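You operate a simulated robot arm through the tools that you are given. There is no shell and no other tool. Be economical: measure what you need, move in short steps, check, and stop when the job is done.

You are at the controls of a simulated robot arm. One attempt, no reset.

Task
Tidy up at the laundry counter top. At the end: the green stain stick from the laundry counter top is on the worktop over the washer; the white shirt from the laundry counter top is on the worktop over the washer; the blue detergent bottle is on the worktop over the washer; the pink softener bottle from the laundry counter top is on the worktop over the washer; whatever was shut is shut again. Leave all else as you found it, and nothing knocked over.

Only the result counts: the job must be done as asked and must still hold three seconds after the hand-in. Knocking over, shifting, dropping, spilling or breaking anything else fails it.

Robot
A 7-joint arm with a two-finger parallel gripper, fixed in place. Base frame: the origin is at the foot of the arm, x ahead of it, y to its left, z up; the work surface is at about z = 859. Units: mm, degrees, N and s.
With the tool pointing down near the work surface it reaches from about 300 to 700 mm from the base axis. Its first joint turns from -66.0 to 66.0 degrees. Payload 1.57 kg.
Tool frame: the origin (TCP) lies between the finger pads and is the grasp point; the fingertips stand 30 mm ahead of it; z points along the fingers, y is the line along which they close. The gripper opens to 110 mm. The fingers are 24 mm wide and 12 mm thick; the gripper's body (48 by 112 mm) begins 78 mm behind the TCP.
Orientation is that of the tool frame in the base frame, as [roll, pitch, yaw] about the fixed x, y, z axes, in that order (R = Rz(yaw) Ry(pitch) Rx(roll)). With the fingers straight down and closing along the base's y, the tool's x points along the base's -x, its y along +y and its z along -z.

Tools
- The arm moves only by the tool nudge_tool. Its argument "series" is one flat list of numbers, 7 for each row, row after row: the shift along the tool's x, y, z in units of 20 mm (1.0 is 20 mm), then the turn, a rotation vector about the tool's x, y, z in units of 6 degrees (1.0 is 6 degrees), then the closure in counts, from 0 (fully open) to 255 (shut). In form: [x, y, z, wx, wy, wz, claw, x, y, z, wx, wy, wz, claw, ...]. A call has 1 to 10 rows; each row shifts and turns the commanded pose from where the row before left it, along the tool's axes as they then stand. A call with a number of a shift or a turn outside -1 to 1 is refused whole. Rows are played at 5 a second. More than 50 mm and 8.6 degrees between two rows, or a gripper value outside its range, and nothing of the call is played. Where a pose cannot be reached the arm comes as near as it can. A force on the tool above 40 N (or 10 N above the force at the start of the call, whichever is more), or a blocked arm, ends the call early, and 0.2 s more pass. The fingers move at their own pace (about 108 mm/s each) and stop on an object; they squeeze with about 38 N. The grip force told is the motor's: it shows also when the fingers shut on nothing. Time passes only in rows, and 0.2 s behind the last, so rows that do not move let the fingers close. The reply holds the time, the measured pose of the TCP, the force on the tool along the base axes, the opening and the grip force, in the units named above and with some noise, and new pictures: "pictures" is both (left out), scene, wrist or none.
- Cameras (640 x 400 px; columns grow to the right, rows downward): "scene" is fixed at [150.2, -386.5, 1390.7]; the picture's right is [0.88, -0.48, 0.00], its down [-0.32, -0.60, -0.74] and it looks along [0.35, 0.65, -0.68] (base axes); focal length 214 px, centre (320, 200). "wrist" rides on the gripper at [-36, 0, -80] in the tool frame; the picture's right is [0.00, -1.00, 0.00], its down [0.97, 0.00, -0.24] and it looks along [0.24, 0.00, 0.97] (tool axes); focal length 218 px, centre (320, 200).
- measure_at(camera, pixels): for up to 12 pixels [column, row] of the newest picture of that camera ("zoom" is the newest enlarged one), the place [x, y, z] in the base frame of the surface seen there, good to about 2 mm. The clock stands still meanwhile.
- inspect(camera, box): a new picture of the part [left, top, right, bottom] of that camera's present view, enlarged. The clock stands still meanwhile.
- finish_job(): hands the job in; it is judged then, once.

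Go step by step. Measure first, check grasps and placings, and put right what went wrong. The budget is 80 turns and 120 pictures, counting those below and the enlarged ones. Unless the task says otherwise, let go and move clear before handing in, and close with one line.

The tools are called after "Request:" as name(argument=value, ...) on one line, values as JSON. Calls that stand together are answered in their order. nudge_tool: Moves the arm, as the interface text tells. Its arguments: {"type":"object","properties":{"series":{"type":"array","items":{"type":"number"}},"pictures":{"type":"string","enum":["both","scene","wrist","none"]}},"required":["series"]} The other tools are called the same way: measure_at (camera, pixels) gives the place of the surface under pixels of a picture; inspect (camera, box) takes an enlarged picture of a part of a camera's view; finish_job () hands the job in.

At the start:

```text
clock: 0.0
tool_pos: [337.5, 18.4, 1310.0]
tool_rot: [180.0, 0.1, -179.9]
force: [0.3, 0.3, 0.3]
finger_gap: 109.9
finger_force: 0.0
```

scene: 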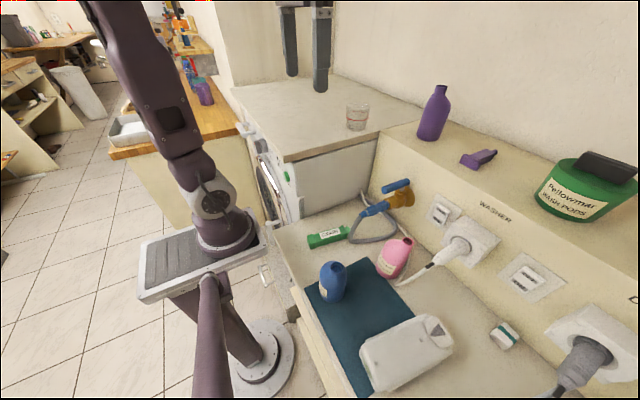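
wrist: 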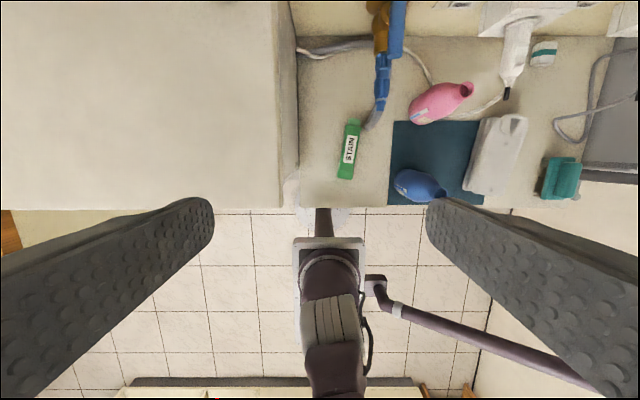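

The wrist view shows the green stick (348,150), the blue bottle (415,185), the pink bottle (440,102), the white shirt (497,155) and the washer worktop at left. I'll measure these first.

Request:
measure_at(camera="wrist", pixels=[[352, 124], [348, 150], [344, 176], [415, 185], [440, 187], [420, 112], [465, 90], [497, 155], [150, 100], [270, 100], [150, 190], [330, 190]])

Request:
measure_at(camera="scene", pixels=[[334, 265], [332, 290], [407, 241], [390, 265], [327, 237], [405, 355], [357, 117], [300, 130], [260, 95], [360, 150], [395, 185], [370, 208]])

Request:
inspect(camera="scene", box=[240, 160, 560, 400])

Request:
inspect(camera="wrist", box=[280, 0, 640, 225])

```text
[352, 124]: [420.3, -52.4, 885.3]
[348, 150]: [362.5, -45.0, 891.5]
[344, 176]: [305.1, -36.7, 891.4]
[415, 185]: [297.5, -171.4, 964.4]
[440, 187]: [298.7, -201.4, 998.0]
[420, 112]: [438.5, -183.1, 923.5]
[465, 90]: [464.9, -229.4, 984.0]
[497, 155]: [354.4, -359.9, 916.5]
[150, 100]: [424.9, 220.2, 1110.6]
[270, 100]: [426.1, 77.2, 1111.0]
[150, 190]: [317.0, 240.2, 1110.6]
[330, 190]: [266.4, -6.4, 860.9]
```

```text
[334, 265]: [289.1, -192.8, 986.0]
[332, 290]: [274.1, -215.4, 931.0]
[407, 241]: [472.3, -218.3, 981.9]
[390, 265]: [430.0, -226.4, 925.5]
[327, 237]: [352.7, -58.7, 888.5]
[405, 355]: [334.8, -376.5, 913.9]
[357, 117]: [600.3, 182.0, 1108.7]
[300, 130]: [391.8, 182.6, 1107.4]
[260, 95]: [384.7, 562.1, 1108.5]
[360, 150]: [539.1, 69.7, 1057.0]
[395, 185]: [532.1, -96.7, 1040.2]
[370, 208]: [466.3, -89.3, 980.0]
```

```text
1.67 times, centred on (400, 280) of scene
```

zoom: 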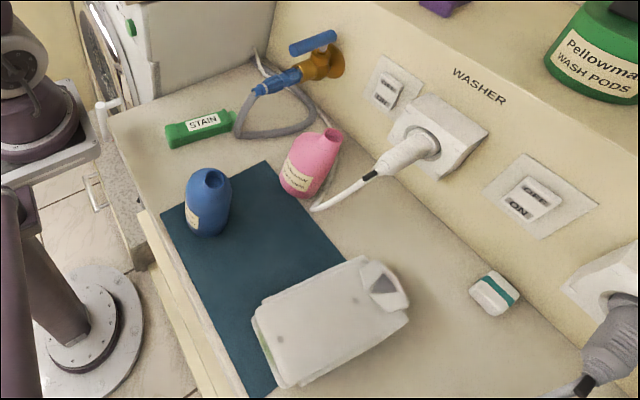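

```text
1.78 times, centred on (460, 112) of wrist
```

zoom: 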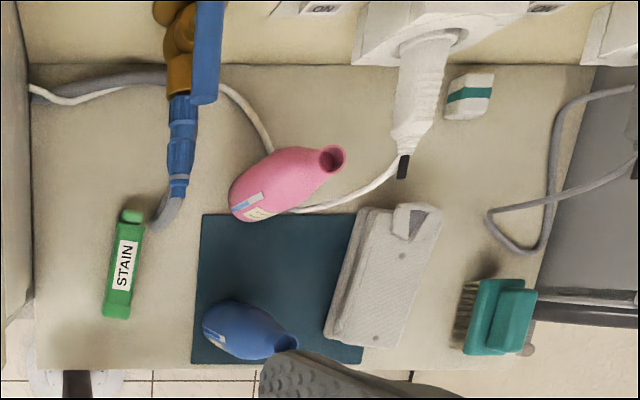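

The zoom shows the bottles standing upright and open, with the shirt folded. I'll measure their outlines and the nozzle.

Request:
measure_at(camera="zoom", pixels=[[362, 212], [432, 215], [330, 335], [400, 342], [375, 270], [318, 335], [180, 185], [205, 90], [332, 160], [285, 345], [400, 165], [475, 300]])

Request:
measure_at(camera="zoom", pixels=[[125, 213], [105, 270], [135, 270], [113, 314], [232, 200], [255, 218], [270, 160], [300, 195], [205, 320], [240, 300], [240, 352], [160, 220]])

Request:
measure_at(camera="scene", pixels=[[320, 290], [344, 290], [332, 300], [333, 275], [378, 255], [408, 262], [392, 275], [362, 350], [367, 385], [450, 345], [430, 320], [400, 385]])

```text
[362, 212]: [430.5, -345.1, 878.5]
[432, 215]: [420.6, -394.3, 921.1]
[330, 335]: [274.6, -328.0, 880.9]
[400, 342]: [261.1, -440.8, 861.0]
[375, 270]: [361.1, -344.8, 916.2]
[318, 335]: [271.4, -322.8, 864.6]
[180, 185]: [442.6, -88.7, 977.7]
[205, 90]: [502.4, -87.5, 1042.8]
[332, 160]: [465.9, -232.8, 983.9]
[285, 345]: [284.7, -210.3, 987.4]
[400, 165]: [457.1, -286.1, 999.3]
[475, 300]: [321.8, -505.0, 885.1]
```

```text
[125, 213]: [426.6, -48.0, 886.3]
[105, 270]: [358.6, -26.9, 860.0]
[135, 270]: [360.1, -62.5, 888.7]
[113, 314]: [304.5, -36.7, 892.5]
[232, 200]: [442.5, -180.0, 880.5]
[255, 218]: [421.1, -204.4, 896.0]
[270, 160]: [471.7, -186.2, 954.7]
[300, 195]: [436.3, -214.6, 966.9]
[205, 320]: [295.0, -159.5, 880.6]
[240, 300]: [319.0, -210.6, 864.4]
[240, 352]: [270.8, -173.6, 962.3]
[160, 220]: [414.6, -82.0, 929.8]
```

```text
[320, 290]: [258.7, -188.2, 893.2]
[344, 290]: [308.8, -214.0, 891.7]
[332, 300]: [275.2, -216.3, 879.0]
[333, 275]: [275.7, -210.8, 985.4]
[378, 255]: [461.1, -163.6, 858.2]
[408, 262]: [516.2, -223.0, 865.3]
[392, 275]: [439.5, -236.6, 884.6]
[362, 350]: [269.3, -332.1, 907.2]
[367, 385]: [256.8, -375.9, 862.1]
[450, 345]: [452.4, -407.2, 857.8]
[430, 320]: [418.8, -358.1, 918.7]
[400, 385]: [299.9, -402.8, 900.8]
```

Stick: its centre is near (355,-44) with its top at 891, lying about 7° off the x axis. I'll move over it first, then go down.

Request:
nudge_tool(series=[-0.2, -0.78, 1, 0, 0, 0, 90, -0.2, -0.78, 1, 0, 0, 0, 90, -0.2, -0.78, 1, 0, 0, 0, 90, -0.2, -0.78, 1, 0, 0, 0, 90, 0, 0, 1, 0, 0, 0, 90, 0, 0, 1, 0, 0, 0, 90, 0, 0, 1, 0, 0, 0, 90, 0, 0, 1, 0, 0, 0, 90, 0, 0, 1, 0, 0, 0, 90, 0, 0, 1, 0, 0, 0, 90], pictures="wrist")

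```text
clock: 2.2
tool_pos: [353.6, -43.7, 1111.2]
tool_rot: [-179.9, 0.1, -180.0]
force: [-0.3, -1.3, -0.4]
finger_gap: 71.3
finger_force: 0.1
```

wrist: 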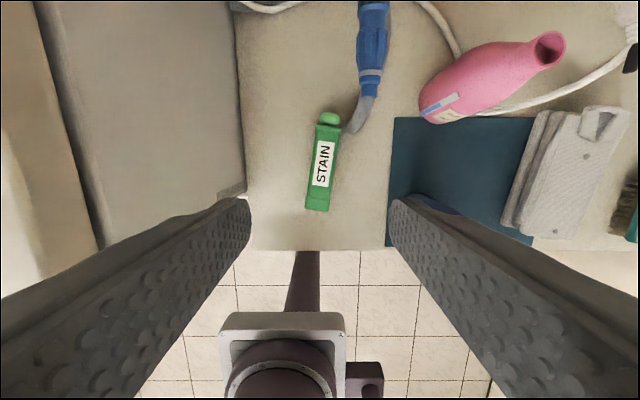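

The stick is seen at (322,175). I'll measure its edges precisely.

Request:
measure_at(camera="wrist", pixels=[[314, 150], [338, 150], [307, 200], [326, 200], [328, 130], [316, 207], [364, 95], [240, 150], [395, 150], [240, 195]])

```text
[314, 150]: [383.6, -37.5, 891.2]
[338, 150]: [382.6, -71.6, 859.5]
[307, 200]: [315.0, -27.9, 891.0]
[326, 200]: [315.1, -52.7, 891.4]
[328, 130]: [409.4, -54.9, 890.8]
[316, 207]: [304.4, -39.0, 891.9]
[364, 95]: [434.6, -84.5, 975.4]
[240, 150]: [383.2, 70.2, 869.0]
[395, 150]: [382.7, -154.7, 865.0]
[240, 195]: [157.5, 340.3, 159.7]
```

The stick centre is (357,-46.5), 25 mm wide, at about 8°. I'll turn to match and descend.

Request:
nudge_tool(series=[-0.2, -0.15, 1, 0, 0, 0, 90, 0, 0, 1, 0, 0, 0.67, 90, 0, 0, 1, 0, 0, 0.67, 90, 0, 0, 1, 0, 0, 0, 90, 0, 0, 1, 0, 0, 0, 90, 0, 0, 1, 0, 0, 0, 90, 0, 0, 1, 0, 0, 0, 90, 0, 0, 1, 0, 0, 0, 90, 0, 0, 1, 0, 0, 0, 90, 0, 0, 0.8, 0, 0, 0, 90], pictures="wrist")

```text
clock: 4.4
tool_pos: [358.8, -46.6, 913.2]
tool_rot: [180.0, 0.0, 172.0]
force: [0.0, 0.1, -0.9]
finger_gap: 71.3
finger_force: 0.1
```

wrist: 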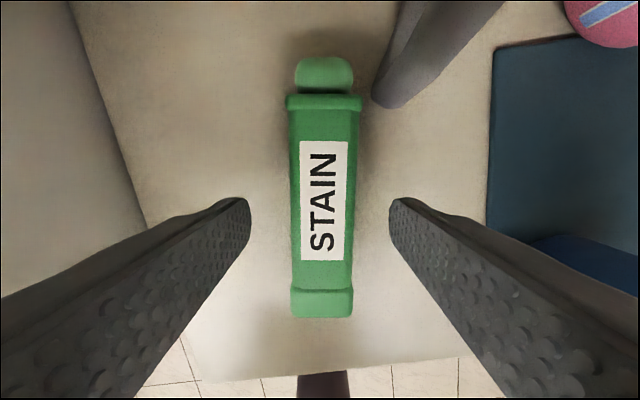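

The stick is centred between the fingers at (323,200). I'll go down 20 mm and close.

Request:
nudge_tool(series=[0, 0, 0.97, 0, 0, 0, 90, 0, 0, 0, 0, 0, 0, 200, 0, 0, 0, 0, 0, 0, 255, 0, 0, 0, 0, 0, 0, 255, 0, 0, -0.5, 0, 0, 0, 255, 0, 0, -1, 0, 0, 0, 255], pictures="wrist")

```text
clock: 5.8
tool_pos: [356.7, -46.1, 923.8]
tool_rot: [-180.0, 0.0, 172.0]
force: [0.6, -0.4, -0.4]
finger_gap: 0.2
finger_force: 22.2
```

wrist: 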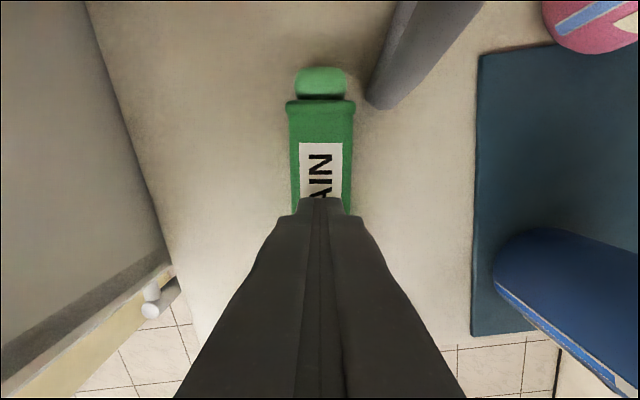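

The fingers shut on nothing (gap 0.2) and the stick stayed on the counter. I'll open and look again before retrying.

Request:
nudge_tool(series=[0, 0, -0.5, 0, 0, 0, 120, 0, 0, -0.5, 0, 0, 0, 120, 0, 0, 0, 0, 0, 0, 120], pictures="wrist")

Request:
inspect(camera="scene", box=[280, 190, 400, 280])

```text
clock: 6.6
tool_pos: [356.7, -47.4, 945.1]
tool_rot: [-180.0, -0.1, 172.0]
force: [0.3, 0.0, 0.7]
finger_gap: 58.2
finger_force: 0.1
```

wrist: 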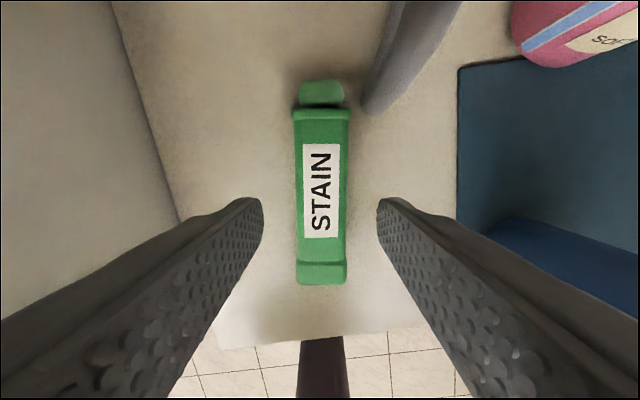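

```text
4.44 times, centred on (340, 235) of scene
```

zoom: 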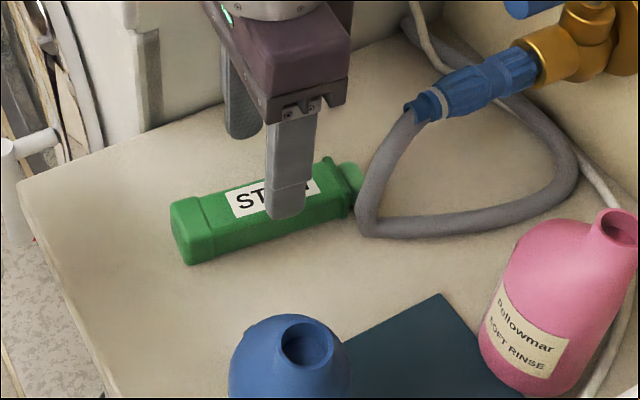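

The stick is unmoved. I'll descend to about 892, close with waits, and read the gap before lifting.

Request:
nudge_tool(series=[0, 0, 0.9, 0, 0, 0, 120, 0, 0, 0.9, 0, 0, 0, 120, 0, 0, 0.85, 0, 0, 0, 120, 0, 0, 0, 0, 0, 0, 120, 0, 0, 0, 0, 0, 0, 255, 0, 0, 0, 0, 0, 0, 255, 0, 0, 0, 0, 0, 0, 255], pictures="wrist")

Request:
inspect(camera="scene", box=[280, 190, 400, 280])

```text
clock: 8.2
tool_pos: [357.7, -47.9, 891.2]
tool_rot: [179.9, 0.0, 172.0]
force: [-0.2, 0.2, -0.1]
finger_gap: 33.0
finger_force: 38.1
```

wrist: 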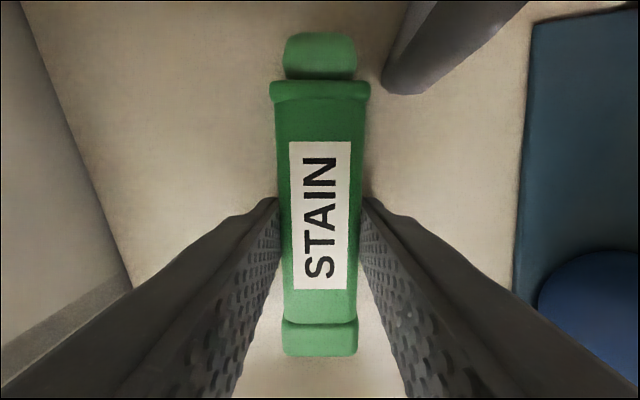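

```text
4.44 times, centred on (340, 235) of scene
```

zoom: 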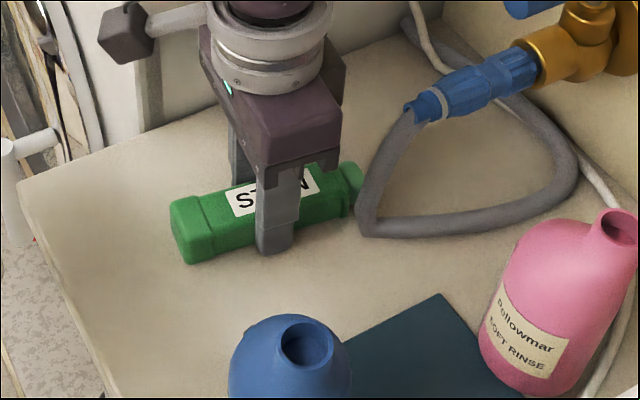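

It is gripped now at a 33 mm gap. I'll lift slowly and check.

Request:
nudge_tool(series=[0, 0, -0.2, 0, 0, 0, 255, 0, 0, -0.3, 0, 0, 0, 255, 0, 0, -0.4, 0, 0, 0, 255, 0, 0, -0.5, 0, 0, 0, 255], pictures="wrist")

```text
clock: 9.2
tool_pos: [357.1, -47.4, 919.2]
tool_rot: [-180.0, 0.1, 172.0]
force: [0.8, -0.3, -0.3]
finger_gap: 33.1
finger_force: 38.2
```

wrist: 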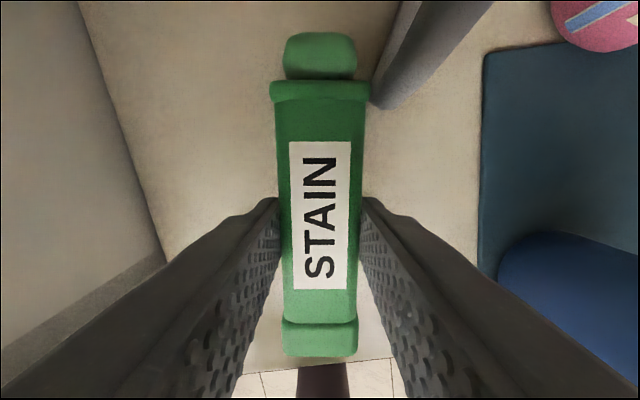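

Held firmly. I'll lift it clear of the washer top.

Request:
nudge_tool(series=[0, 0, -1, 0, 0, 0, 255, 0, 0, -1, 0, 0, 0, 255, 0, 0, -1, 0, 0, 0, 255, 0, 0, -1, 0, 0, 0, 255, 0, 0, -1, 0, 0, 0, 255, 0, 0, -1, 0, 0, 0, 255, 0, 0, -1, 0, 0, 0, 255, 0, 0, -1, 0, 0, 0, 255, 0, 0, -1, 0, 0, 0, 255, 0, 0, -1, 0, 0, 0, 255], pictures="none")

Request:
nudge_tool(series=[0, 0, -1, 0, 0, 0, 255, 0, 0, -1, 0, 0, 0, 255, 0, 0, -1, 0, 0, -0.67, 255, 0, 0, -1, 0, 0, -0.67, 255, 0, 1, 0, 0, 0, 0, 255, 0, 1, 0, 0, 0, 0, 255, 0, 1, 0, 0, 0, 0, 255, 0, 1, 0, 0, 0, 0, 255, 0, 1, 0, 0, 0, 0, 255, 0, 1, 0, 0, 0, 0, 255], pictures="both")

```text
clock: 11.4
tool_pos: [357.9, -47.8, 1120.7]
tool_rot: [-179.9, -0.1, 172.0]
force: [-0.2, -0.4, 0.0]
finger_gap: 32.9
finger_force: 38.0
```

```text
clock: 13.6
tool_pos: [356.9, 74.9, 1199.9]
tool_rot: [179.9, -0.1, 179.9]
force: [-0.9, 0.0, 0.1]
finger_gap: 33.2
finger_force: 38.2
```

scene: 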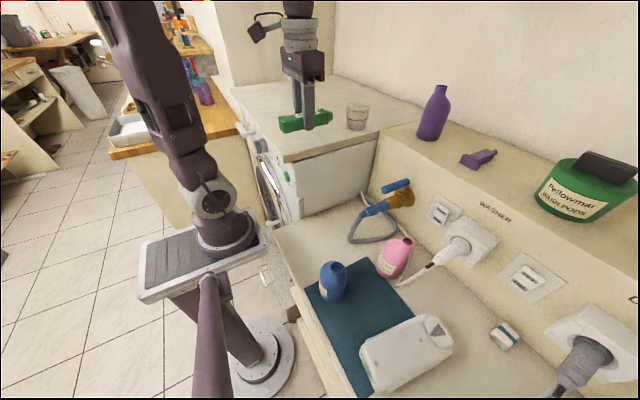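
wrist: 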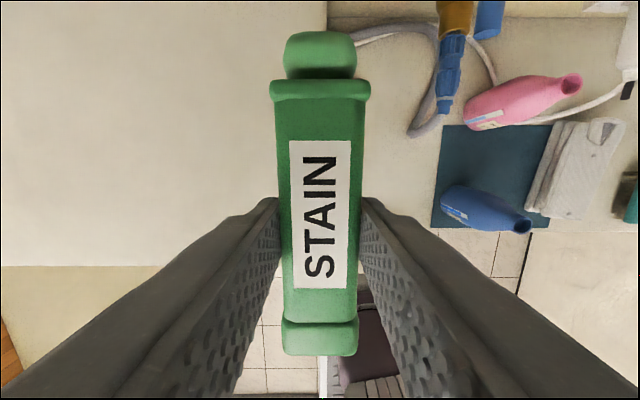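

Still held. I'll measure the worktop's extents and level before placing.

Request:
measure_at(camera="scene", pixels=[[282, 158], [240, 105], [234, 88], [258, 130], [340, 78], [300, 85], [375, 132], [350, 126], [367, 110], [318, 100]])

Request:
measure_at(camera="wrist", pixels=[[100, 262], [200, 262], [20, 262], [100, 100], [324, 100]])

```text
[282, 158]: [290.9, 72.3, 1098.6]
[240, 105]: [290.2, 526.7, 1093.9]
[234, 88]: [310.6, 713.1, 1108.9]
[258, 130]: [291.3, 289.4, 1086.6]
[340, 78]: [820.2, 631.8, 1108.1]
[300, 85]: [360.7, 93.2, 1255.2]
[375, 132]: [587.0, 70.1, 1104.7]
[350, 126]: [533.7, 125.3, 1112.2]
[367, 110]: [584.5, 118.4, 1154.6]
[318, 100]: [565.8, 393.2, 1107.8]
```

```text
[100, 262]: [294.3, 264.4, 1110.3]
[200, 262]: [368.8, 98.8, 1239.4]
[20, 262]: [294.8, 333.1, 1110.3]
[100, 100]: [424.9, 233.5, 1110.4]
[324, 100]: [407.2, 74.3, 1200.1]
```

The worktop is at z≈1110, from x 292 and y 70 upward, with the glass near (560,130). I'll carry the stick to about (385,415).

Request:
nudge_tool(series=[-0.15, 1, 0, 0, 0, 0, 255, -0.15, 1, 0, 0, 0, 0, 255, -0.15, 1, 0, 0, 0, 0, 255, -0.15, 1, 0, 0, 0, 0, 255, -0.15, 1, 0, 0, 0, 0, 255, -0.15, 1, 0, 0, 0, 0, 255, -0.15, 1, 0, 0, 0, 0, 255, -0.15, 1, 0, 0, 0, 0, 255, -0.15, 1, 0, 0, 0, 0, 255, -0.15, 1, 0, 0, 0, 0, 255], pictures="none")

Request:
nudge_tool(series=[0, 1, 0, 0, 0, 0, 255, 0, 1, 0, 0, 0, 0, 255, 0, 1, 0, 0, 0, 0, 255, 0, 1, 0, 0, 0, 0, 255, 0, 1, 0, 0, 0, 0, 255, 0, 1, 0, 0, 0, 0, 255, 0, 1, 0, 0, 0, 0, 255, 0, 0, 1, 0, 0, 0, 255, 0, 0, 0.8, 0, 0, 0, 255, 0, 0, 0, 0, 0, 0, 255], pictures="both")

```text
clock: 15.8
tool_pos: [387.5, 273.7, 1197.9]
tool_rot: [-179.9, 0.0, -180.0]
force: [-0.7, 0.2, -2.2]
finger_gap: 33.3
finger_force: 38.4
```

```text
clock: 18.0
tool_pos: [388.2, 412.0, 1163.8]
tool_rot: [-180.0, 0.0, -180.0]
force: [0.7, 0.8, -1.3]
finger_gap: 33.1
finger_force: 38.2
out of reach, approached as far as the arm can: row 7
```

scene: 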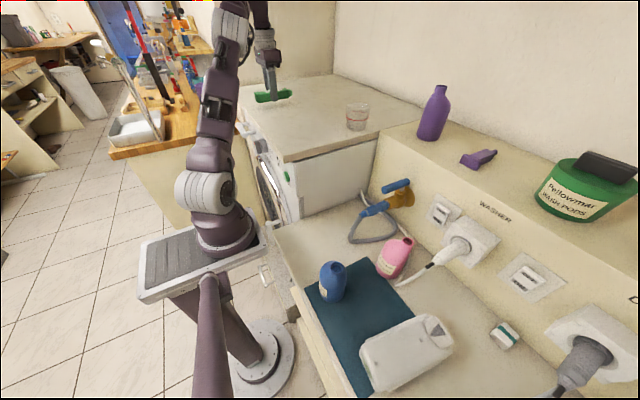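
wrist: 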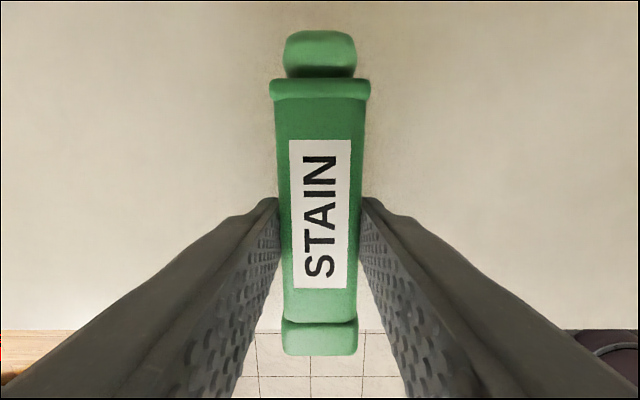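

It is over the worktop, 21 mm above its resting height. I'll lower gently and release.

Request:
nudge_tool(series=[0, 0, 0.5, 0, 0, 0, 255, 0, 0, 0.35, 0, 0, 0, 255, 0, 0, 0.1, 0, 0, 0, 255, 0, 0, 0.05, 0, 0, 0, 255, 0, 0, 0, 0, 0, 0, 255], pictures="none")

```text
clock: 19.2
tool_pos: [387.9, 412.6, 1143.2]
tool_rot: [179.9, 0.1, 180.0]
force: [-0.3, -0.4, -1.2]
finger_gap: 33.2
finger_force: 37.9
```

Request:
nudge_tool(series=[0, 0, 0.05, 0, 0, 0, 255, 0, 0, 0, 0, 0, 0, 120, 0, 0, 0, 0, 0, 0, 120, 0, 0, -0.5, 0, 0, 0, 120, 0, 0, -1, 0, 0, 0, 120, 0, 0, -1, 0, 0, 0, 120, 0, -1, -1, 0, 0, 0, 90], pictures="wrist")

```text
clock: 20.8
tool_pos: [388.0, 391.9, 1212.7]
tool_rot: [179.9, 0.0, -179.9]
force: [0.0, -0.2, 0.4]
finger_gap: 71.5
finger_force: 0.1
```

wrist: 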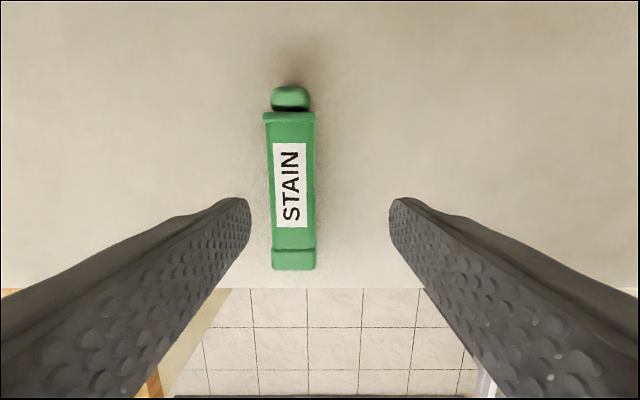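

The stick is on the worktop at (290,190). Next I'll travel back toward the blue bottle.

Request:
nudge_tool(series=[0, -1, -0.2, 0, 0, 0, 90, 0, -1, 0, 0, 0, 0, 90, 0, -1, 0, 0, 0, 0, 90, 0, -1, 0, 0, 0, 0, 90, 0, -1, 0, 0, 0, 0, 90, 0, -1, 0, 0, 0, 0, 90, 0, -1, 0, 0, 0, 0, 90, 0, -1, 0, 0, 0, 0, 90, 0, -1, 0, 0, 0, 0, 90, 0, -1, 0, 0, 0, 0, 90], pictures="none")

Request:
nudge_tool(series=[0, -1, 0, 0, 0, 0, 90, 0, -1, 0, 0, 0, 0, 90, 0, -1, 0, 0, 0, 0, 90, 0, -1, 0, 0, 0, 0, 90, 0, -1, 0, 0, 0, 0, 90, 0, -1, 0, 0, 0, 0, 90, 0, -1, 0, 0, 0, 0, 90, 0, -1, 0, 0, 0, 0, 90, 0, -1, 0, 0, 0, 0, 90, 0, -1, 0, 0, 0, 0, 90], pictures="none")

Request:
nudge_tool(series=[0.5, -1, 0, 0, 0, 0, 90, 0.5, -1, 0, 0, 0, 0, 90, 0.5, -1, 0, 0, 0, 0, 90, 0.5, -1, 0, 0, 0, 0, 90, 0.5, -1, 0, 0, 0, 0, 90, 0.5, -1, 0, 0, 0, 0, 90, 0.5, -1, 0, 0, 0, 0, 90, 0.5, -1, 0, 0, 0, 0, 90, 0.5, -1, 0.5, 0, 0, 0, 0, 0.5, 0, 0.5, 0, 0, 0, 0], pictures="both")

```text
clock: 23.0
tool_pos: [387.6, 192.9, 1217.3]
tool_rot: [-180.0, 0.0, -180.0]
force: [0.7, -0.3, 0.7]
finger_gap: 71.2
finger_force: 0.1
```

```text
clock: 25.2
tool_pos: [387.6, -7.9, 1216.7]
tool_rot: [180.0, 0.1, 180.0]
force: [-0.2, 0.0, -0.8]
finger_gap: 71.2
finger_force: 0.0
```

```text
clock: 27.4
tool_pos: [286.8, -186.5, 1196.8]
tool_rot: [-180.0, 0.0, 179.9]
force: [-0.6, -0.4, -0.2]
finger_gap: 109.7
finger_force: 0.2
```

scene: 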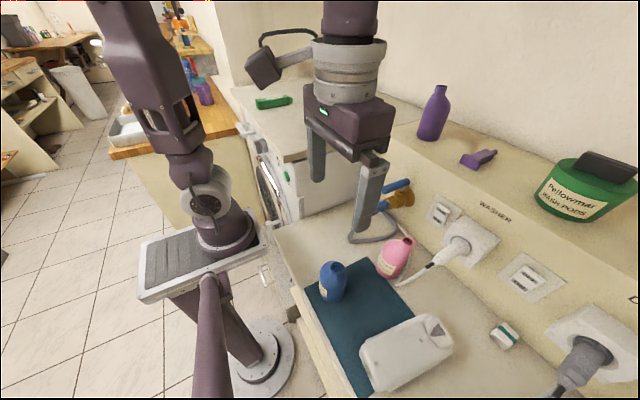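
wrist: 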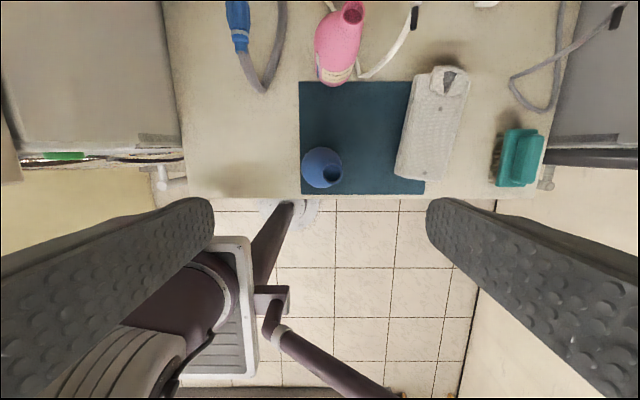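

Request:
inspect(camera="wrist", box=[270, 60, 480, 200])

Request:
measure_at(camera="wrist", pixels=[[322, 152], [322, 185], [303, 168], [340, 172], [312, 165], [331, 174], [320, 165]])

```text
2.86 times, centred on (375, 130) of wrist
```

zoom: 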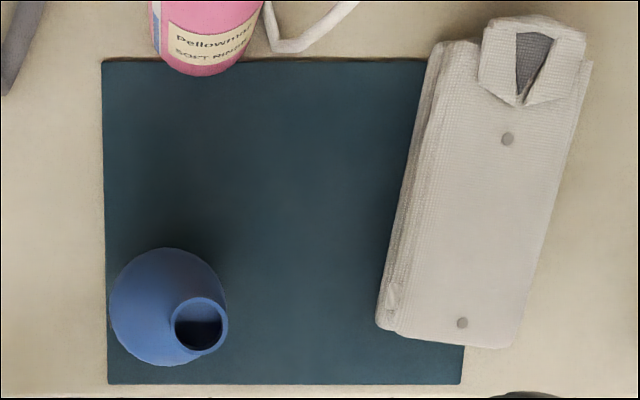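

```text
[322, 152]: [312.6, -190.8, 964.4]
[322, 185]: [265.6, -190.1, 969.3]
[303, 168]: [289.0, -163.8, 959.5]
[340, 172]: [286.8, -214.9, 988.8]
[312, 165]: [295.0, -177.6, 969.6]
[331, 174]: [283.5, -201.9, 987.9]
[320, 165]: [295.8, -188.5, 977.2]
```

The blue bottle is round, centred at about (290,-186), roughly 65 mm across, with its top at 988. I'll descend with the fingers wide open and check from above.

Request:
nudge_tool(series=[-0.15, 0, 1, 0, 0, 0, 0, 0, 0, 1, 0, 0, 0, 0, 0, 0, 1, 0, 0, 0, 0, 0, 0, 1, 0, 0, 0, 0, 0, 0, 1, 0, 0, 0, 0, 0, 0, 1, 0, 0, 0, 0, 0, 0, 1, 0, 0, 0, 0, 0, 0, 1, 0, 0, 0, 0], pictures="both")

```text
clock: 29.2
tool_pos: [290.9, -189.2, 1036.5]
tool_rot: [-180.0, 0.0, -179.9]
force: [-0.6, -0.7, 0.1]
finger_gap: 110.2
finger_force: 0.1
```

scene: 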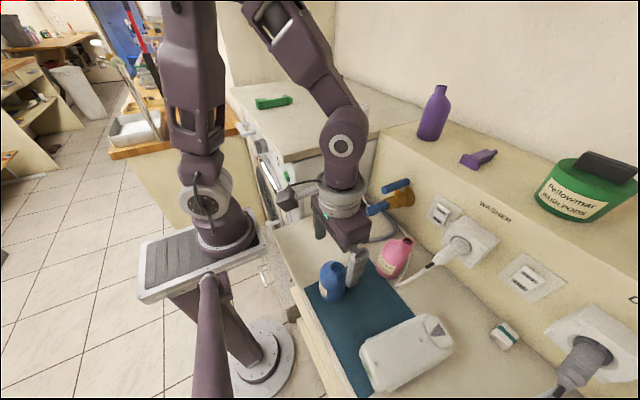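
wrist: 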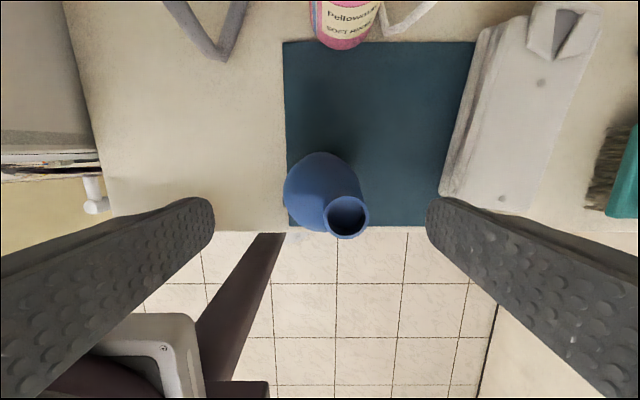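

The bottle sits between the fingers, with its neck at (346,217). I'll check arm clearance to the washer and the bottle widths.

Request:
measure_at(camera="scene", pixels=[[330, 120], [322, 160], [320, 190], [290, 60], [312, 205], [295, 190]])

Request:
measure_at(camera="wrist", pixels=[[287, 190], [300, 170], [320, 155], [345, 162], [357, 180], [305, 222], [330, 217], [364, 217], [346, 200], [346, 236]])

```text
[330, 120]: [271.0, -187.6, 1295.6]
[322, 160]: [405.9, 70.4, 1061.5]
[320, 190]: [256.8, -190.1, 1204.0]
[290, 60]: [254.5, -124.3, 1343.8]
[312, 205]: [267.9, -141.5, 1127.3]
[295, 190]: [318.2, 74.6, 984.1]
```

```text
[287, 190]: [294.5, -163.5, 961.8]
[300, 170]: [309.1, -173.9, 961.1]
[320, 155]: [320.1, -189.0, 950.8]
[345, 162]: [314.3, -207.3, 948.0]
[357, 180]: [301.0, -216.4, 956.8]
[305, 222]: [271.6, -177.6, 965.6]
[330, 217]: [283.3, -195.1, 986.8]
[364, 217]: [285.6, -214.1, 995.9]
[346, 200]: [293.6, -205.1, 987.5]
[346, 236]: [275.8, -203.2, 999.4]
```

The arm is well clear and the bottle is centred at (289,-190). I'll descend to z≈928 and close.

Request:
nudge_tool(series=[0, 0, 1, 0, 0, 0, 0, 0, 0, 1, 0, 0, 0, 0, 0, 0, 1, 0, 0, 0, 0, 0, 0, 1, 0, 0, 0, 0, 0, 0, 1, 0, 0, 0, 0, 0, 0, 0.4, 0, 0, 0, 0, 0, 0, 0, 0, 0, 0, 0, 0, 0, 0, 0, 0, 0, 255, 0, 0, 0, 0, 0, 0, 255, 0, 0, 0, 0, 0, 0, 255], pictures="both")

```text
clock: 31.4
tool_pos: [290.4, -185.0, 927.4]
tool_rot: [-180.0, 0.0, -180.0]
force: [0.4, 0.8, 0.6]
finger_gap: 59.9
finger_force: 38.1
```

scene: 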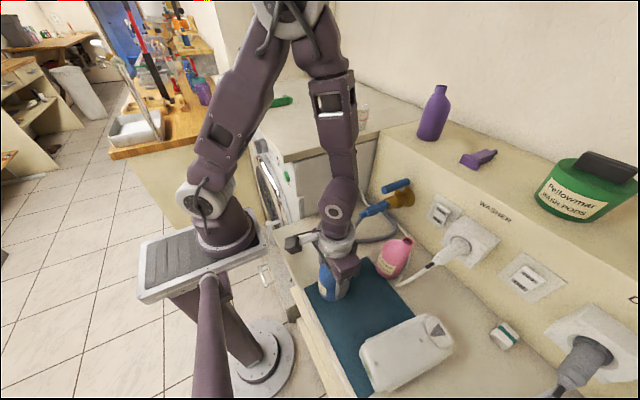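
wrist: 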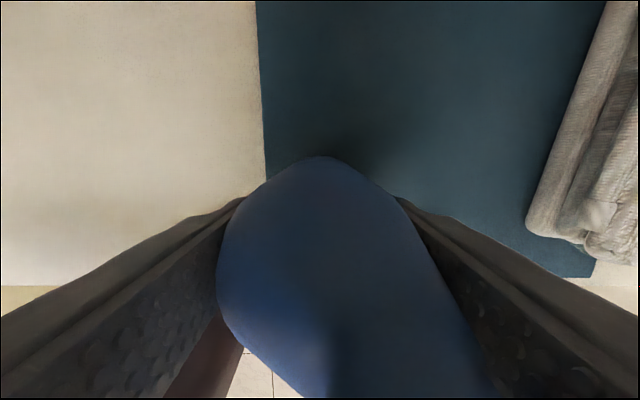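

The bottle is gripped at 60 mm. I'll lift gently and check.

Request:
nudge_tool(series=[0, 0, -0.2, 0, 0, 0, 255, 0, 0, -0.3, 0, 0, 0, 255, 0, 0, -0.5, 0, 0, 0, 255, 0, 0, -0.5, 0, 0, 0, 255, 0, 0, -0.5, 0, 0, 0, 255], pictures="both")

```text
clock: 32.6
tool_pos: [290.8, -185.5, 969.5]
tool_rot: [180.0, 0.0, -179.9]
force: [0.2, 0.5, -2.3]
finger_gap: 60.0
finger_force: 38.2
```

scene: 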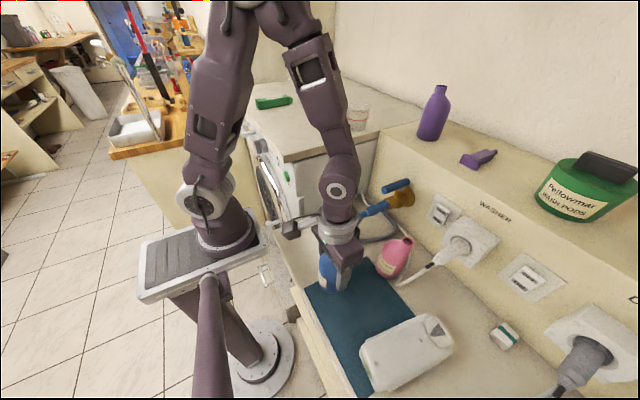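
wrist: 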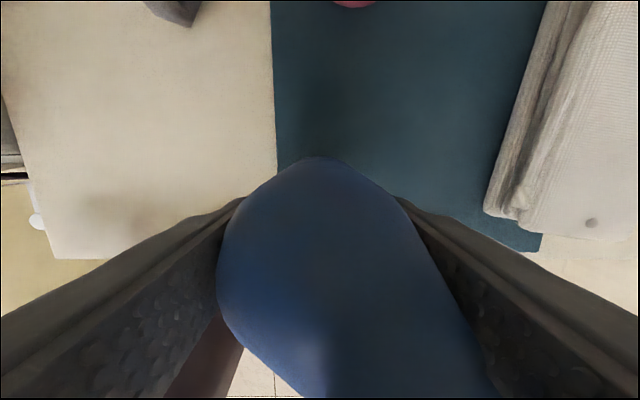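

Held firmly and hanging straight. I'll raise and carry it over to the worktop.

Request:
nudge_tool(series=[0, 0, -1, 0, 0, 0, 255, 0, 0, -1, 0, 0, 0, 255, 0, 0, -1, 0, 0, 0, 255, 0, 0, -1, 0, 0, 0, 255, 0, 0, -1, 0, 0, 0, 255, 0, 0, -1, 0, 0, 0, 255, 0, 0, -1, 0, 0, 0, 255, 0, 0, -1, 0, 0, 0, 255, 0, 0, -1, 0, 0, 0, 255, 0, 0, -1, 0, 0, 0, 255], pictures="none")

Request:
nudge_tool(series=[0, 0, -1, 0, 0, 0, 255, 0, 0, -1, 0, 0, 0, 255, 0, 0, -1, 0, 0, 0, 255, -0.7, 1, 0, 0, 0, 0, 255, -0.7, 1, 0, 0, 0, 0, 255, -0.7, 1, 0, 0, 0, 0, 255, -0.7, 1, 0, 0, 0, 0, 255, -0.7, 1, 0, 0, 0, 0, 255, -0.7, 1, 0, 0, 0, 0, 255, -0.7, 1, 0, 0, 0, 0, 255], pictures="none")

Request:
nudge_tool(series=[0, 1, 0, 0, 0, 0, 255, 0, 1, 0, 0, 0, 0, 255, 0, 1, 0, 0, 0, 0, 255, 0, 1, 0, 0, 0, 0, 255, 0, 1, 0, 0, 0, 0, 255, 0, 1, 0, 0, 0, 0, 255, 0, 1, 0, 0, 0, 0, 255, 0, 1, 0, 0, 0, 0, 255, 0, 1, 0, 0, 0, 0, 255, 0, 1, 0, 0, 0, 0, 255], pictures="scene")

```text
clock: 34.8
tool_pos: [291.8, -188.0, 1169.0]
tool_rot: [-180.0, 0.0, 179.9]
force: [0.5, -0.5, -2.7]
finger_gap: 60.1
finger_force: 37.8
```

```text
clock: 37.0
tool_pos: [388.5, -48.3, 1228.1]
tool_rot: [180.0, 0.0, -179.9]
force: [-0.2, 0.3, -1.9]
finger_gap: 59.8
finger_force: 38.2
```

```text
clock: 39.2
tool_pos: [388.9, 152.9, 1228.8]
tool_rot: [180.0, 0.0, 180.0]
force: [-0.2, -0.7, -3.1]
finger_gap: 59.9
finger_force: 38.0
```

scene: 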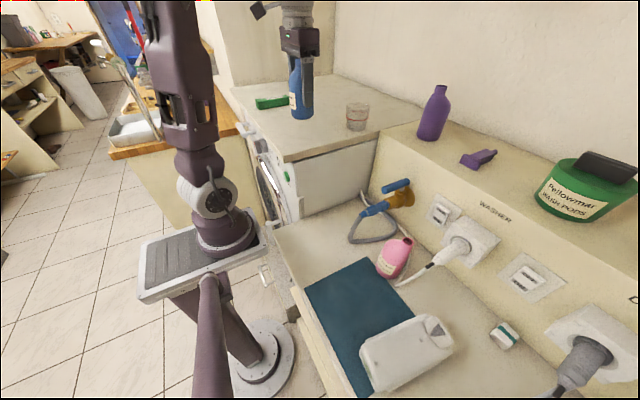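

The blue bottle is over the worktop. I'll go on to y≈295 and lower toward the contact height of about 1174.

Request:
nudge_tool(series=[0, 1, 0, 0, 0, 0, 255, 0, 1, 0, 0, 0, 0, 255, 0, 1, 0, 0, 0, 0, 255, 0, 1, 0, 0, 0, 0, 255, 0, 1, 0, 0, 0, 0, 255, 0, 1, 0, 0, 0, 0, 255, 0, 1, 0, 0, 0, 0, 255, 0, 0, 1, 0, 0, 0, 255, 0, 0, 1, 0, 0, 0, 255, 0, 0, 0.3, 0, 0, 0, 255], pictures="scene")

Request:
inspect(camera="scene", box=[230, 40, 390, 140])

```text
clock: 41.4
tool_pos: [389.8, 292.1, 1183.4]
tool_rot: [-180.0, 0.0, -180.0]
force: [-0.4, -0.5, -2.0]
finger_gap: 59.7
finger_force: 37.9
```

scene: 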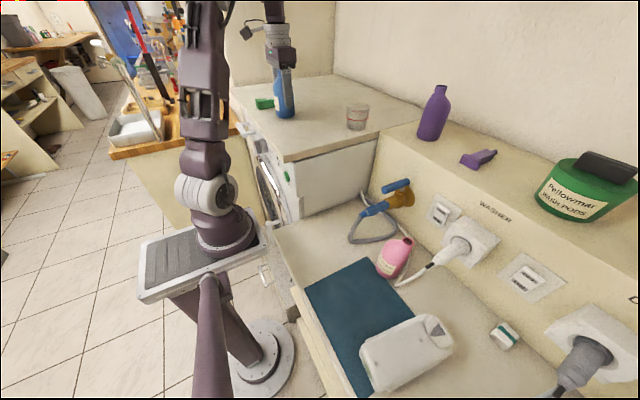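

```text
4.00 times, centred on (310, 90) of scene
```

zoom: 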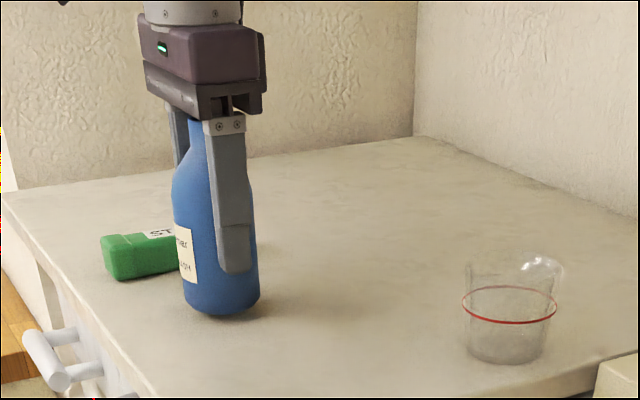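

The bottle is just above the top and upright. I'll lower it in small steps.

Request:
nudge_tool(series=[0, 0, 0.2, 0, 0, 0, 255, 0, 0, 0.1, 0, 0, 0, 255, 0, 0, 0.1, 0, 0, 0, 255, 0, 0, 0, 0, 0, 0, 255], pictures="none")

```text
clock: 42.4
tool_pos: [389.4, 291.5, 1174.4]
tool_rot: [-180.0, 0.0, -180.0]
force: [0.1, 0.5, -1.7]
finger_gap: 59.9
finger_force: 38.3
```

Request:
nudge_tool(series=[0, 0, 0.05, 0, 0, 0, 255, 0, 0, 0.05, 0, 0, 0, 255, 0, 0, 0, 0, 0, 0, 255], pictures="none")

Request:
inspect(camera="scene", box=[250, 60, 330, 120])

```text
clock: 43.2
tool_pos: [388.4, 293.0, 1174.4]
tool_rot: [179.8, 0.2, -180.0]
force: [1.0, -1.7, 32.7]
finger_gap: 59.8
finger_force: 38.1
```

```text
6.67 times, centred on (290, 90) of scene
```

zoom: 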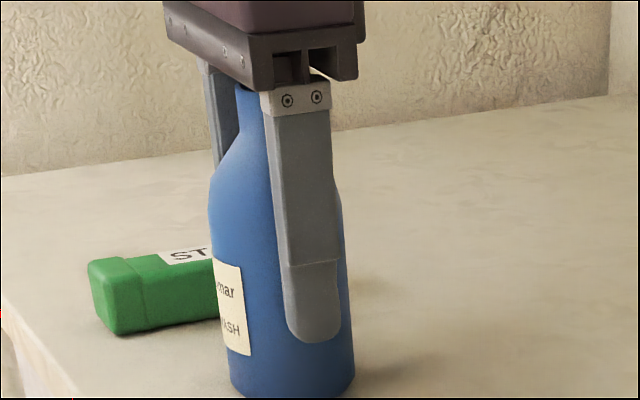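

Force 32.7 N up means contact at 1174. I'll relieve it by 1 mm, open and rise straight up.

Request:
nudge_tool(series=[0, 0, -0.07, 0, 0, 0, 255, 0, 0, 0, 0, 0, 0, 60, 0, 0, 0, 0, 0, 0, 0, 0, 0, 0, 0, 0, 0, 0, 0, 0, -0.5, 0, 0, 0, 0, 0, 0, -1, 0, 0, 0, 0, 0, 0, -1, 0, 0, 0, 0, 0, 0, -1, 0, 0, 0, 0, 0, 0, -1, 0, 0, 0, 0, 0, 0, -1, 0, 0, 0, 0], pictures="scene")

```text
clock: 45.4
tool_pos: [389.3, 293.6, 1283.5]
tool_rot: [180.0, 0.0, 179.9]
force: [0.9, 0.3, 0.3]
finger_gap: 110.2
finger_force: 0.0
```

scene: 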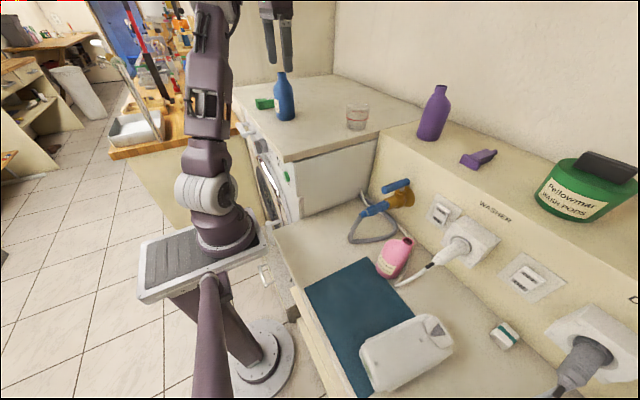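

The blue bottle stands on the worktop. Next I'll travel to above the pink bottle.

Request:
nudge_tool(series=[0, -1, 0, 0, 0, 0, 0, 0, -1, 0, 0, 0, 0, 0, 0, -1, 0, 0, 0, 0, 0, 0, -1, 0, 0, 0, 0, 0, 0, -1, 0, 0, 0, 0, 0, 0, -1, 0, 0, 0, 0, 0, 0, -1, 0, 0, 0, 0, 0, 0, -1, 0, 0, 0, 0, 0, 0, -1, 0, 0, 0, 0, 0, 0, -1, 0, 0, 0, 0, 0], pictures="none")

Request:
nudge_tool(series=[0, -1, 0, 0, 0, 0, 0, 0, -1, 0, 0, 0, 0, 0, 0, -1, 0, 0, 0, 0, 0, 0, -1, 0, 0, 0, 0, 0, 0, -1, 0, 0, 0, 0, 0, -0.5, -1, 0, 0, 0, 0, 0, -0.5, -1, 0, 0, 0, 0, 0, -0.5, -1, 0, 0, 0, 0, 0, -0.5, -1, 0, 0, 0, 0, 0, -0.5, -1, 0, 0, 0, 0, 0], pictures="none")

Request:
nudge_tool(series=[0, -1, 0, 0, 0, 0, 0, 0, -1, 0, 0, 0, 0, 0, 0, -1, 0, 0, 0, 0, 0, 0, -1, 0, 0, 0, 0, 0, 0, -1, 0, 0, 0, 0, 0, 0, 0, 1, 0, 0, 0, 0, 0, 0, 1, 0, 0, 0, 0, 0, 0, 1, 0, 0, 0, 0, 0, 0, 1, 0, 0, 0, 0, 0, 0, 1, 0, 0, 0, 0], pictures="both")

```text
clock: 47.6
tool_pos: [388.5, 92.3, 1284.8]
tool_rot: [-179.9, 0.0, 180.0]
force: [0.7, -0.1, -0.6]
finger_gap: 109.6
finger_force: 0.0
```

```text
clock: 49.8
tool_pos: [438.8, -107.3, 1284.6]
tool_rot: [180.0, 0.0, -180.0]
force: [0.4, 0.1, -0.4]
finger_gap: 109.9
finger_force: 0.1
```

```text
clock: 52.0
tool_pos: [438.7, -207.3, 1184.1]
tool_rot: [-180.0, 0.0, -180.0]
force: [0.5, 0.1, -0.3]
finger_gap: 109.9
finger_force: 0.0
```

scene: 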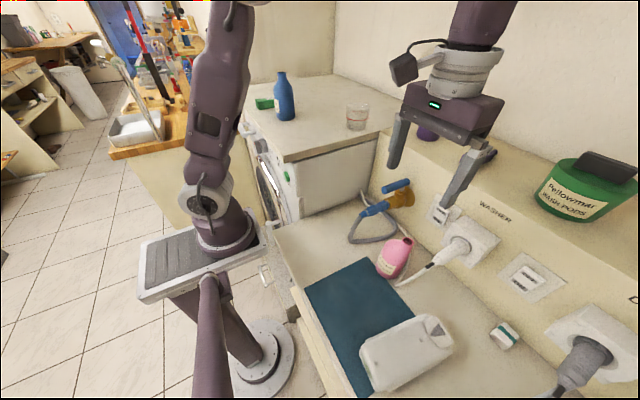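
wrist: 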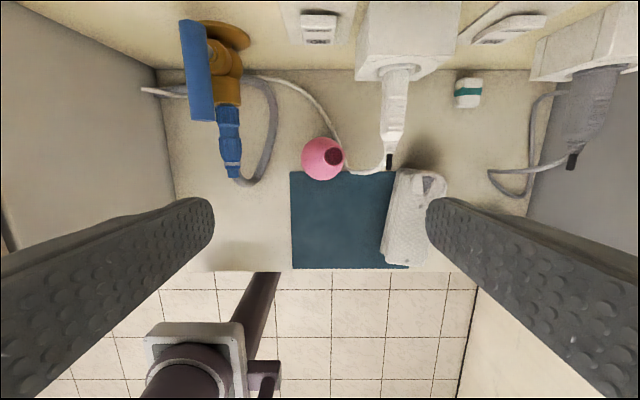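

The pink bottle is at (322,159), the plug body ends at (390,160) and the tap nozzle at (230,175). I'll measure clearances.

Request:
measure_at(camera="wrist", pixels=[[322, 140], [322, 176], [304, 159], [340, 168], [333, 155], [389, 165], [384, 140], [240, 160], [228, 130], [240, 95], [198, 70], [362, 173]])

Request:
measure_at(camera="scene", pixels=[[377, 268], [383, 274], [398, 274], [380, 258], [400, 268], [395, 255], [410, 243], [399, 280], [432, 262], [410, 188], [385, 205], [400, 178]])

Request:
inspect(camera="scene", box=[360, 190, 480, 290])

```text
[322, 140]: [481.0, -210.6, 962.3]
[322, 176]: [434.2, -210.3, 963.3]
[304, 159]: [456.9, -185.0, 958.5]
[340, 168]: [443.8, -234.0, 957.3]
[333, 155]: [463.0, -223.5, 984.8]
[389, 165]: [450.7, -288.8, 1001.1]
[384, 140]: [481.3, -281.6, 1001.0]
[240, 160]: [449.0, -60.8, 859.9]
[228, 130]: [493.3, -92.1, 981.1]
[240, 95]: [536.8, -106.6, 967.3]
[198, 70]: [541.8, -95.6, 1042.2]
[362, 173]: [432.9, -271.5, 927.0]
```

```text
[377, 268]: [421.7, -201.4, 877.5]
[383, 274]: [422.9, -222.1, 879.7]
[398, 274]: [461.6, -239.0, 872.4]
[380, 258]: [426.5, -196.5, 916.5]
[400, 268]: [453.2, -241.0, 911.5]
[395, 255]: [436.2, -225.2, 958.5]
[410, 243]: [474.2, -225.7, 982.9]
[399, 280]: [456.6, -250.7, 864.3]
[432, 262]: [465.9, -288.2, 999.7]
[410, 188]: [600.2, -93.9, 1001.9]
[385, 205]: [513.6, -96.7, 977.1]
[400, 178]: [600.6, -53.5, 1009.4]
```

```text
4.00 times, centred on (420, 240) of scene
```

zoom: 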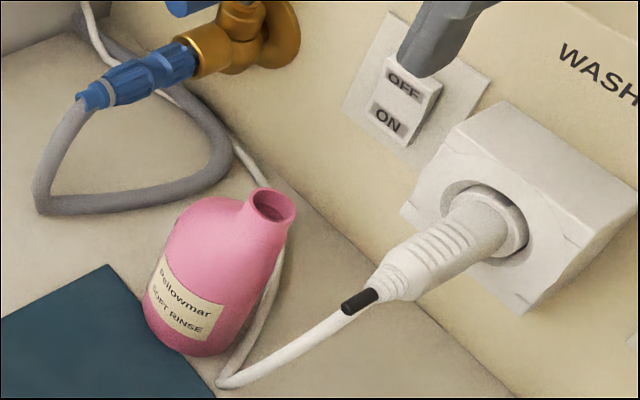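

The pink bottle is centred at (457,-210), about 62 mm across. The cable and plug are on its right, so I'll turn 90° to grip along x with the camera on the +y side.

Request:
nudge_tool(series=[-0.9, -0.13, 0, 0, 0, -1, 0, 0, 0, 0, 0, 0, -1, 0, 0, 0, 0, 0, 0, -1, 0, 0, 0, 0, 0, 0, -1, 0, 0, 0, 0, 0, 0, -1, 0, 0, 0, 0, 0, 0, -1, 0, 0, 0, 0, 0, 0, -1, 0, 0, 0, 0, 0, 0, -1, 0, 0, 0, 0, 0, 0, -1, 0, 0, 0, 0, 0, 0, -1, 0], pictures="none")

Request:
nudge_tool(series=[0, 0, 0, 0, 0, -1, 0, 0, 0, 0, 0, 0, -1, 0, 0, 0, 0, 0, 0, -1, 0, 0, 0, 0, 0, 0, -1, 0, 0, 0, 0, 0, 0, -1, 0, 0, 0, 0, 0, 0, 0, 0], pictures="both")

```text
clock: 54.2
tool_pos: [456.7, -209.3, 1183.5]
tool_rot: [179.9, 0.0, -119.9]
force: [-1.5, -0.6, 0.2]
finger_gap: 110.2
finger_force: 0.1
```

```text
clock: 55.6
tool_pos: [456.9, -208.5, 1184.3]
tool_rot: [180.0, 0.0, -89.9]
force: [0.1, 0.4, 0.3]
finger_gap: 109.9
finger_force: 0.1
```

scene: 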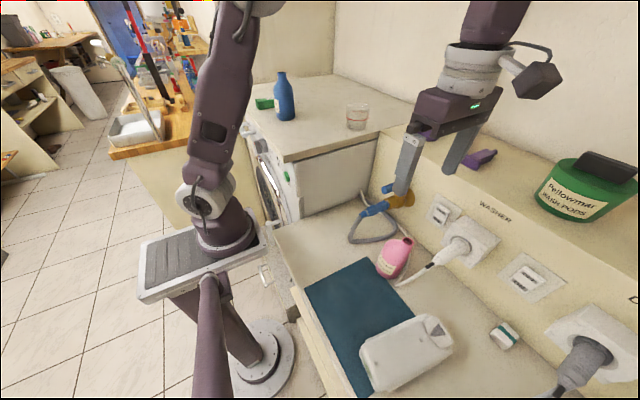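
wrist: 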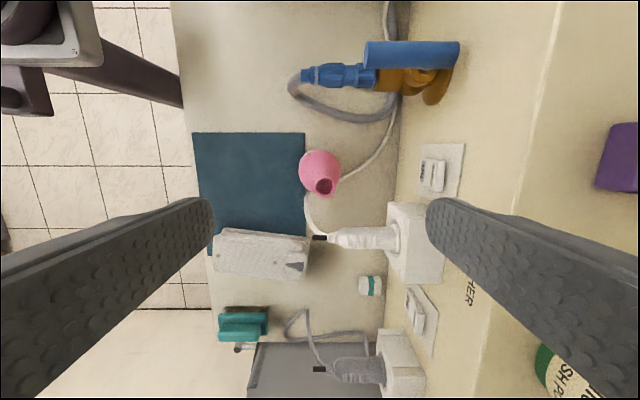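

The gripper is aligned. The wrist bracket's box at (540,80) is now on the -y side, so I'll check its height, the wall and the plug.

Request:
measure_at(camera="scene", pixels=[[535, 95], [525, 90], [550, 82], [480, 240], [455, 225], [440, 200], [470, 190], [520, 205], [445, 245]])

Request:
measure_at(camera="wrist", pixels=[[430, 240], [420, 100], [412, 60], [365, 238], [340, 165], [300, 175], [318, 152], [322, 195], [500, 150], [307, 215], [303, 90]])

```text
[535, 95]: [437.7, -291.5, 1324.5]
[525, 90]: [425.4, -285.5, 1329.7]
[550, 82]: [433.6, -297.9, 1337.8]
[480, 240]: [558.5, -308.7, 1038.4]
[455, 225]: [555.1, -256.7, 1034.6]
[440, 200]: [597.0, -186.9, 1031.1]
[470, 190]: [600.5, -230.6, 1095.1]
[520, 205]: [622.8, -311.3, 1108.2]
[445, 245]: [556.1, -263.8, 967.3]
```

```text
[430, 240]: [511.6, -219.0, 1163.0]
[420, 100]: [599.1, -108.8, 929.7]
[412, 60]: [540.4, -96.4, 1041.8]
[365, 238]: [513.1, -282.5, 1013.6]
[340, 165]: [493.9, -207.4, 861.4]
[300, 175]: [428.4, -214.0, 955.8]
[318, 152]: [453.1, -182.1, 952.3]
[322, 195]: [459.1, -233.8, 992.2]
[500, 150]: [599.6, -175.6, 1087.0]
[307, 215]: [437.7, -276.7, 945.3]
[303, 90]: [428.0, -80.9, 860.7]
```

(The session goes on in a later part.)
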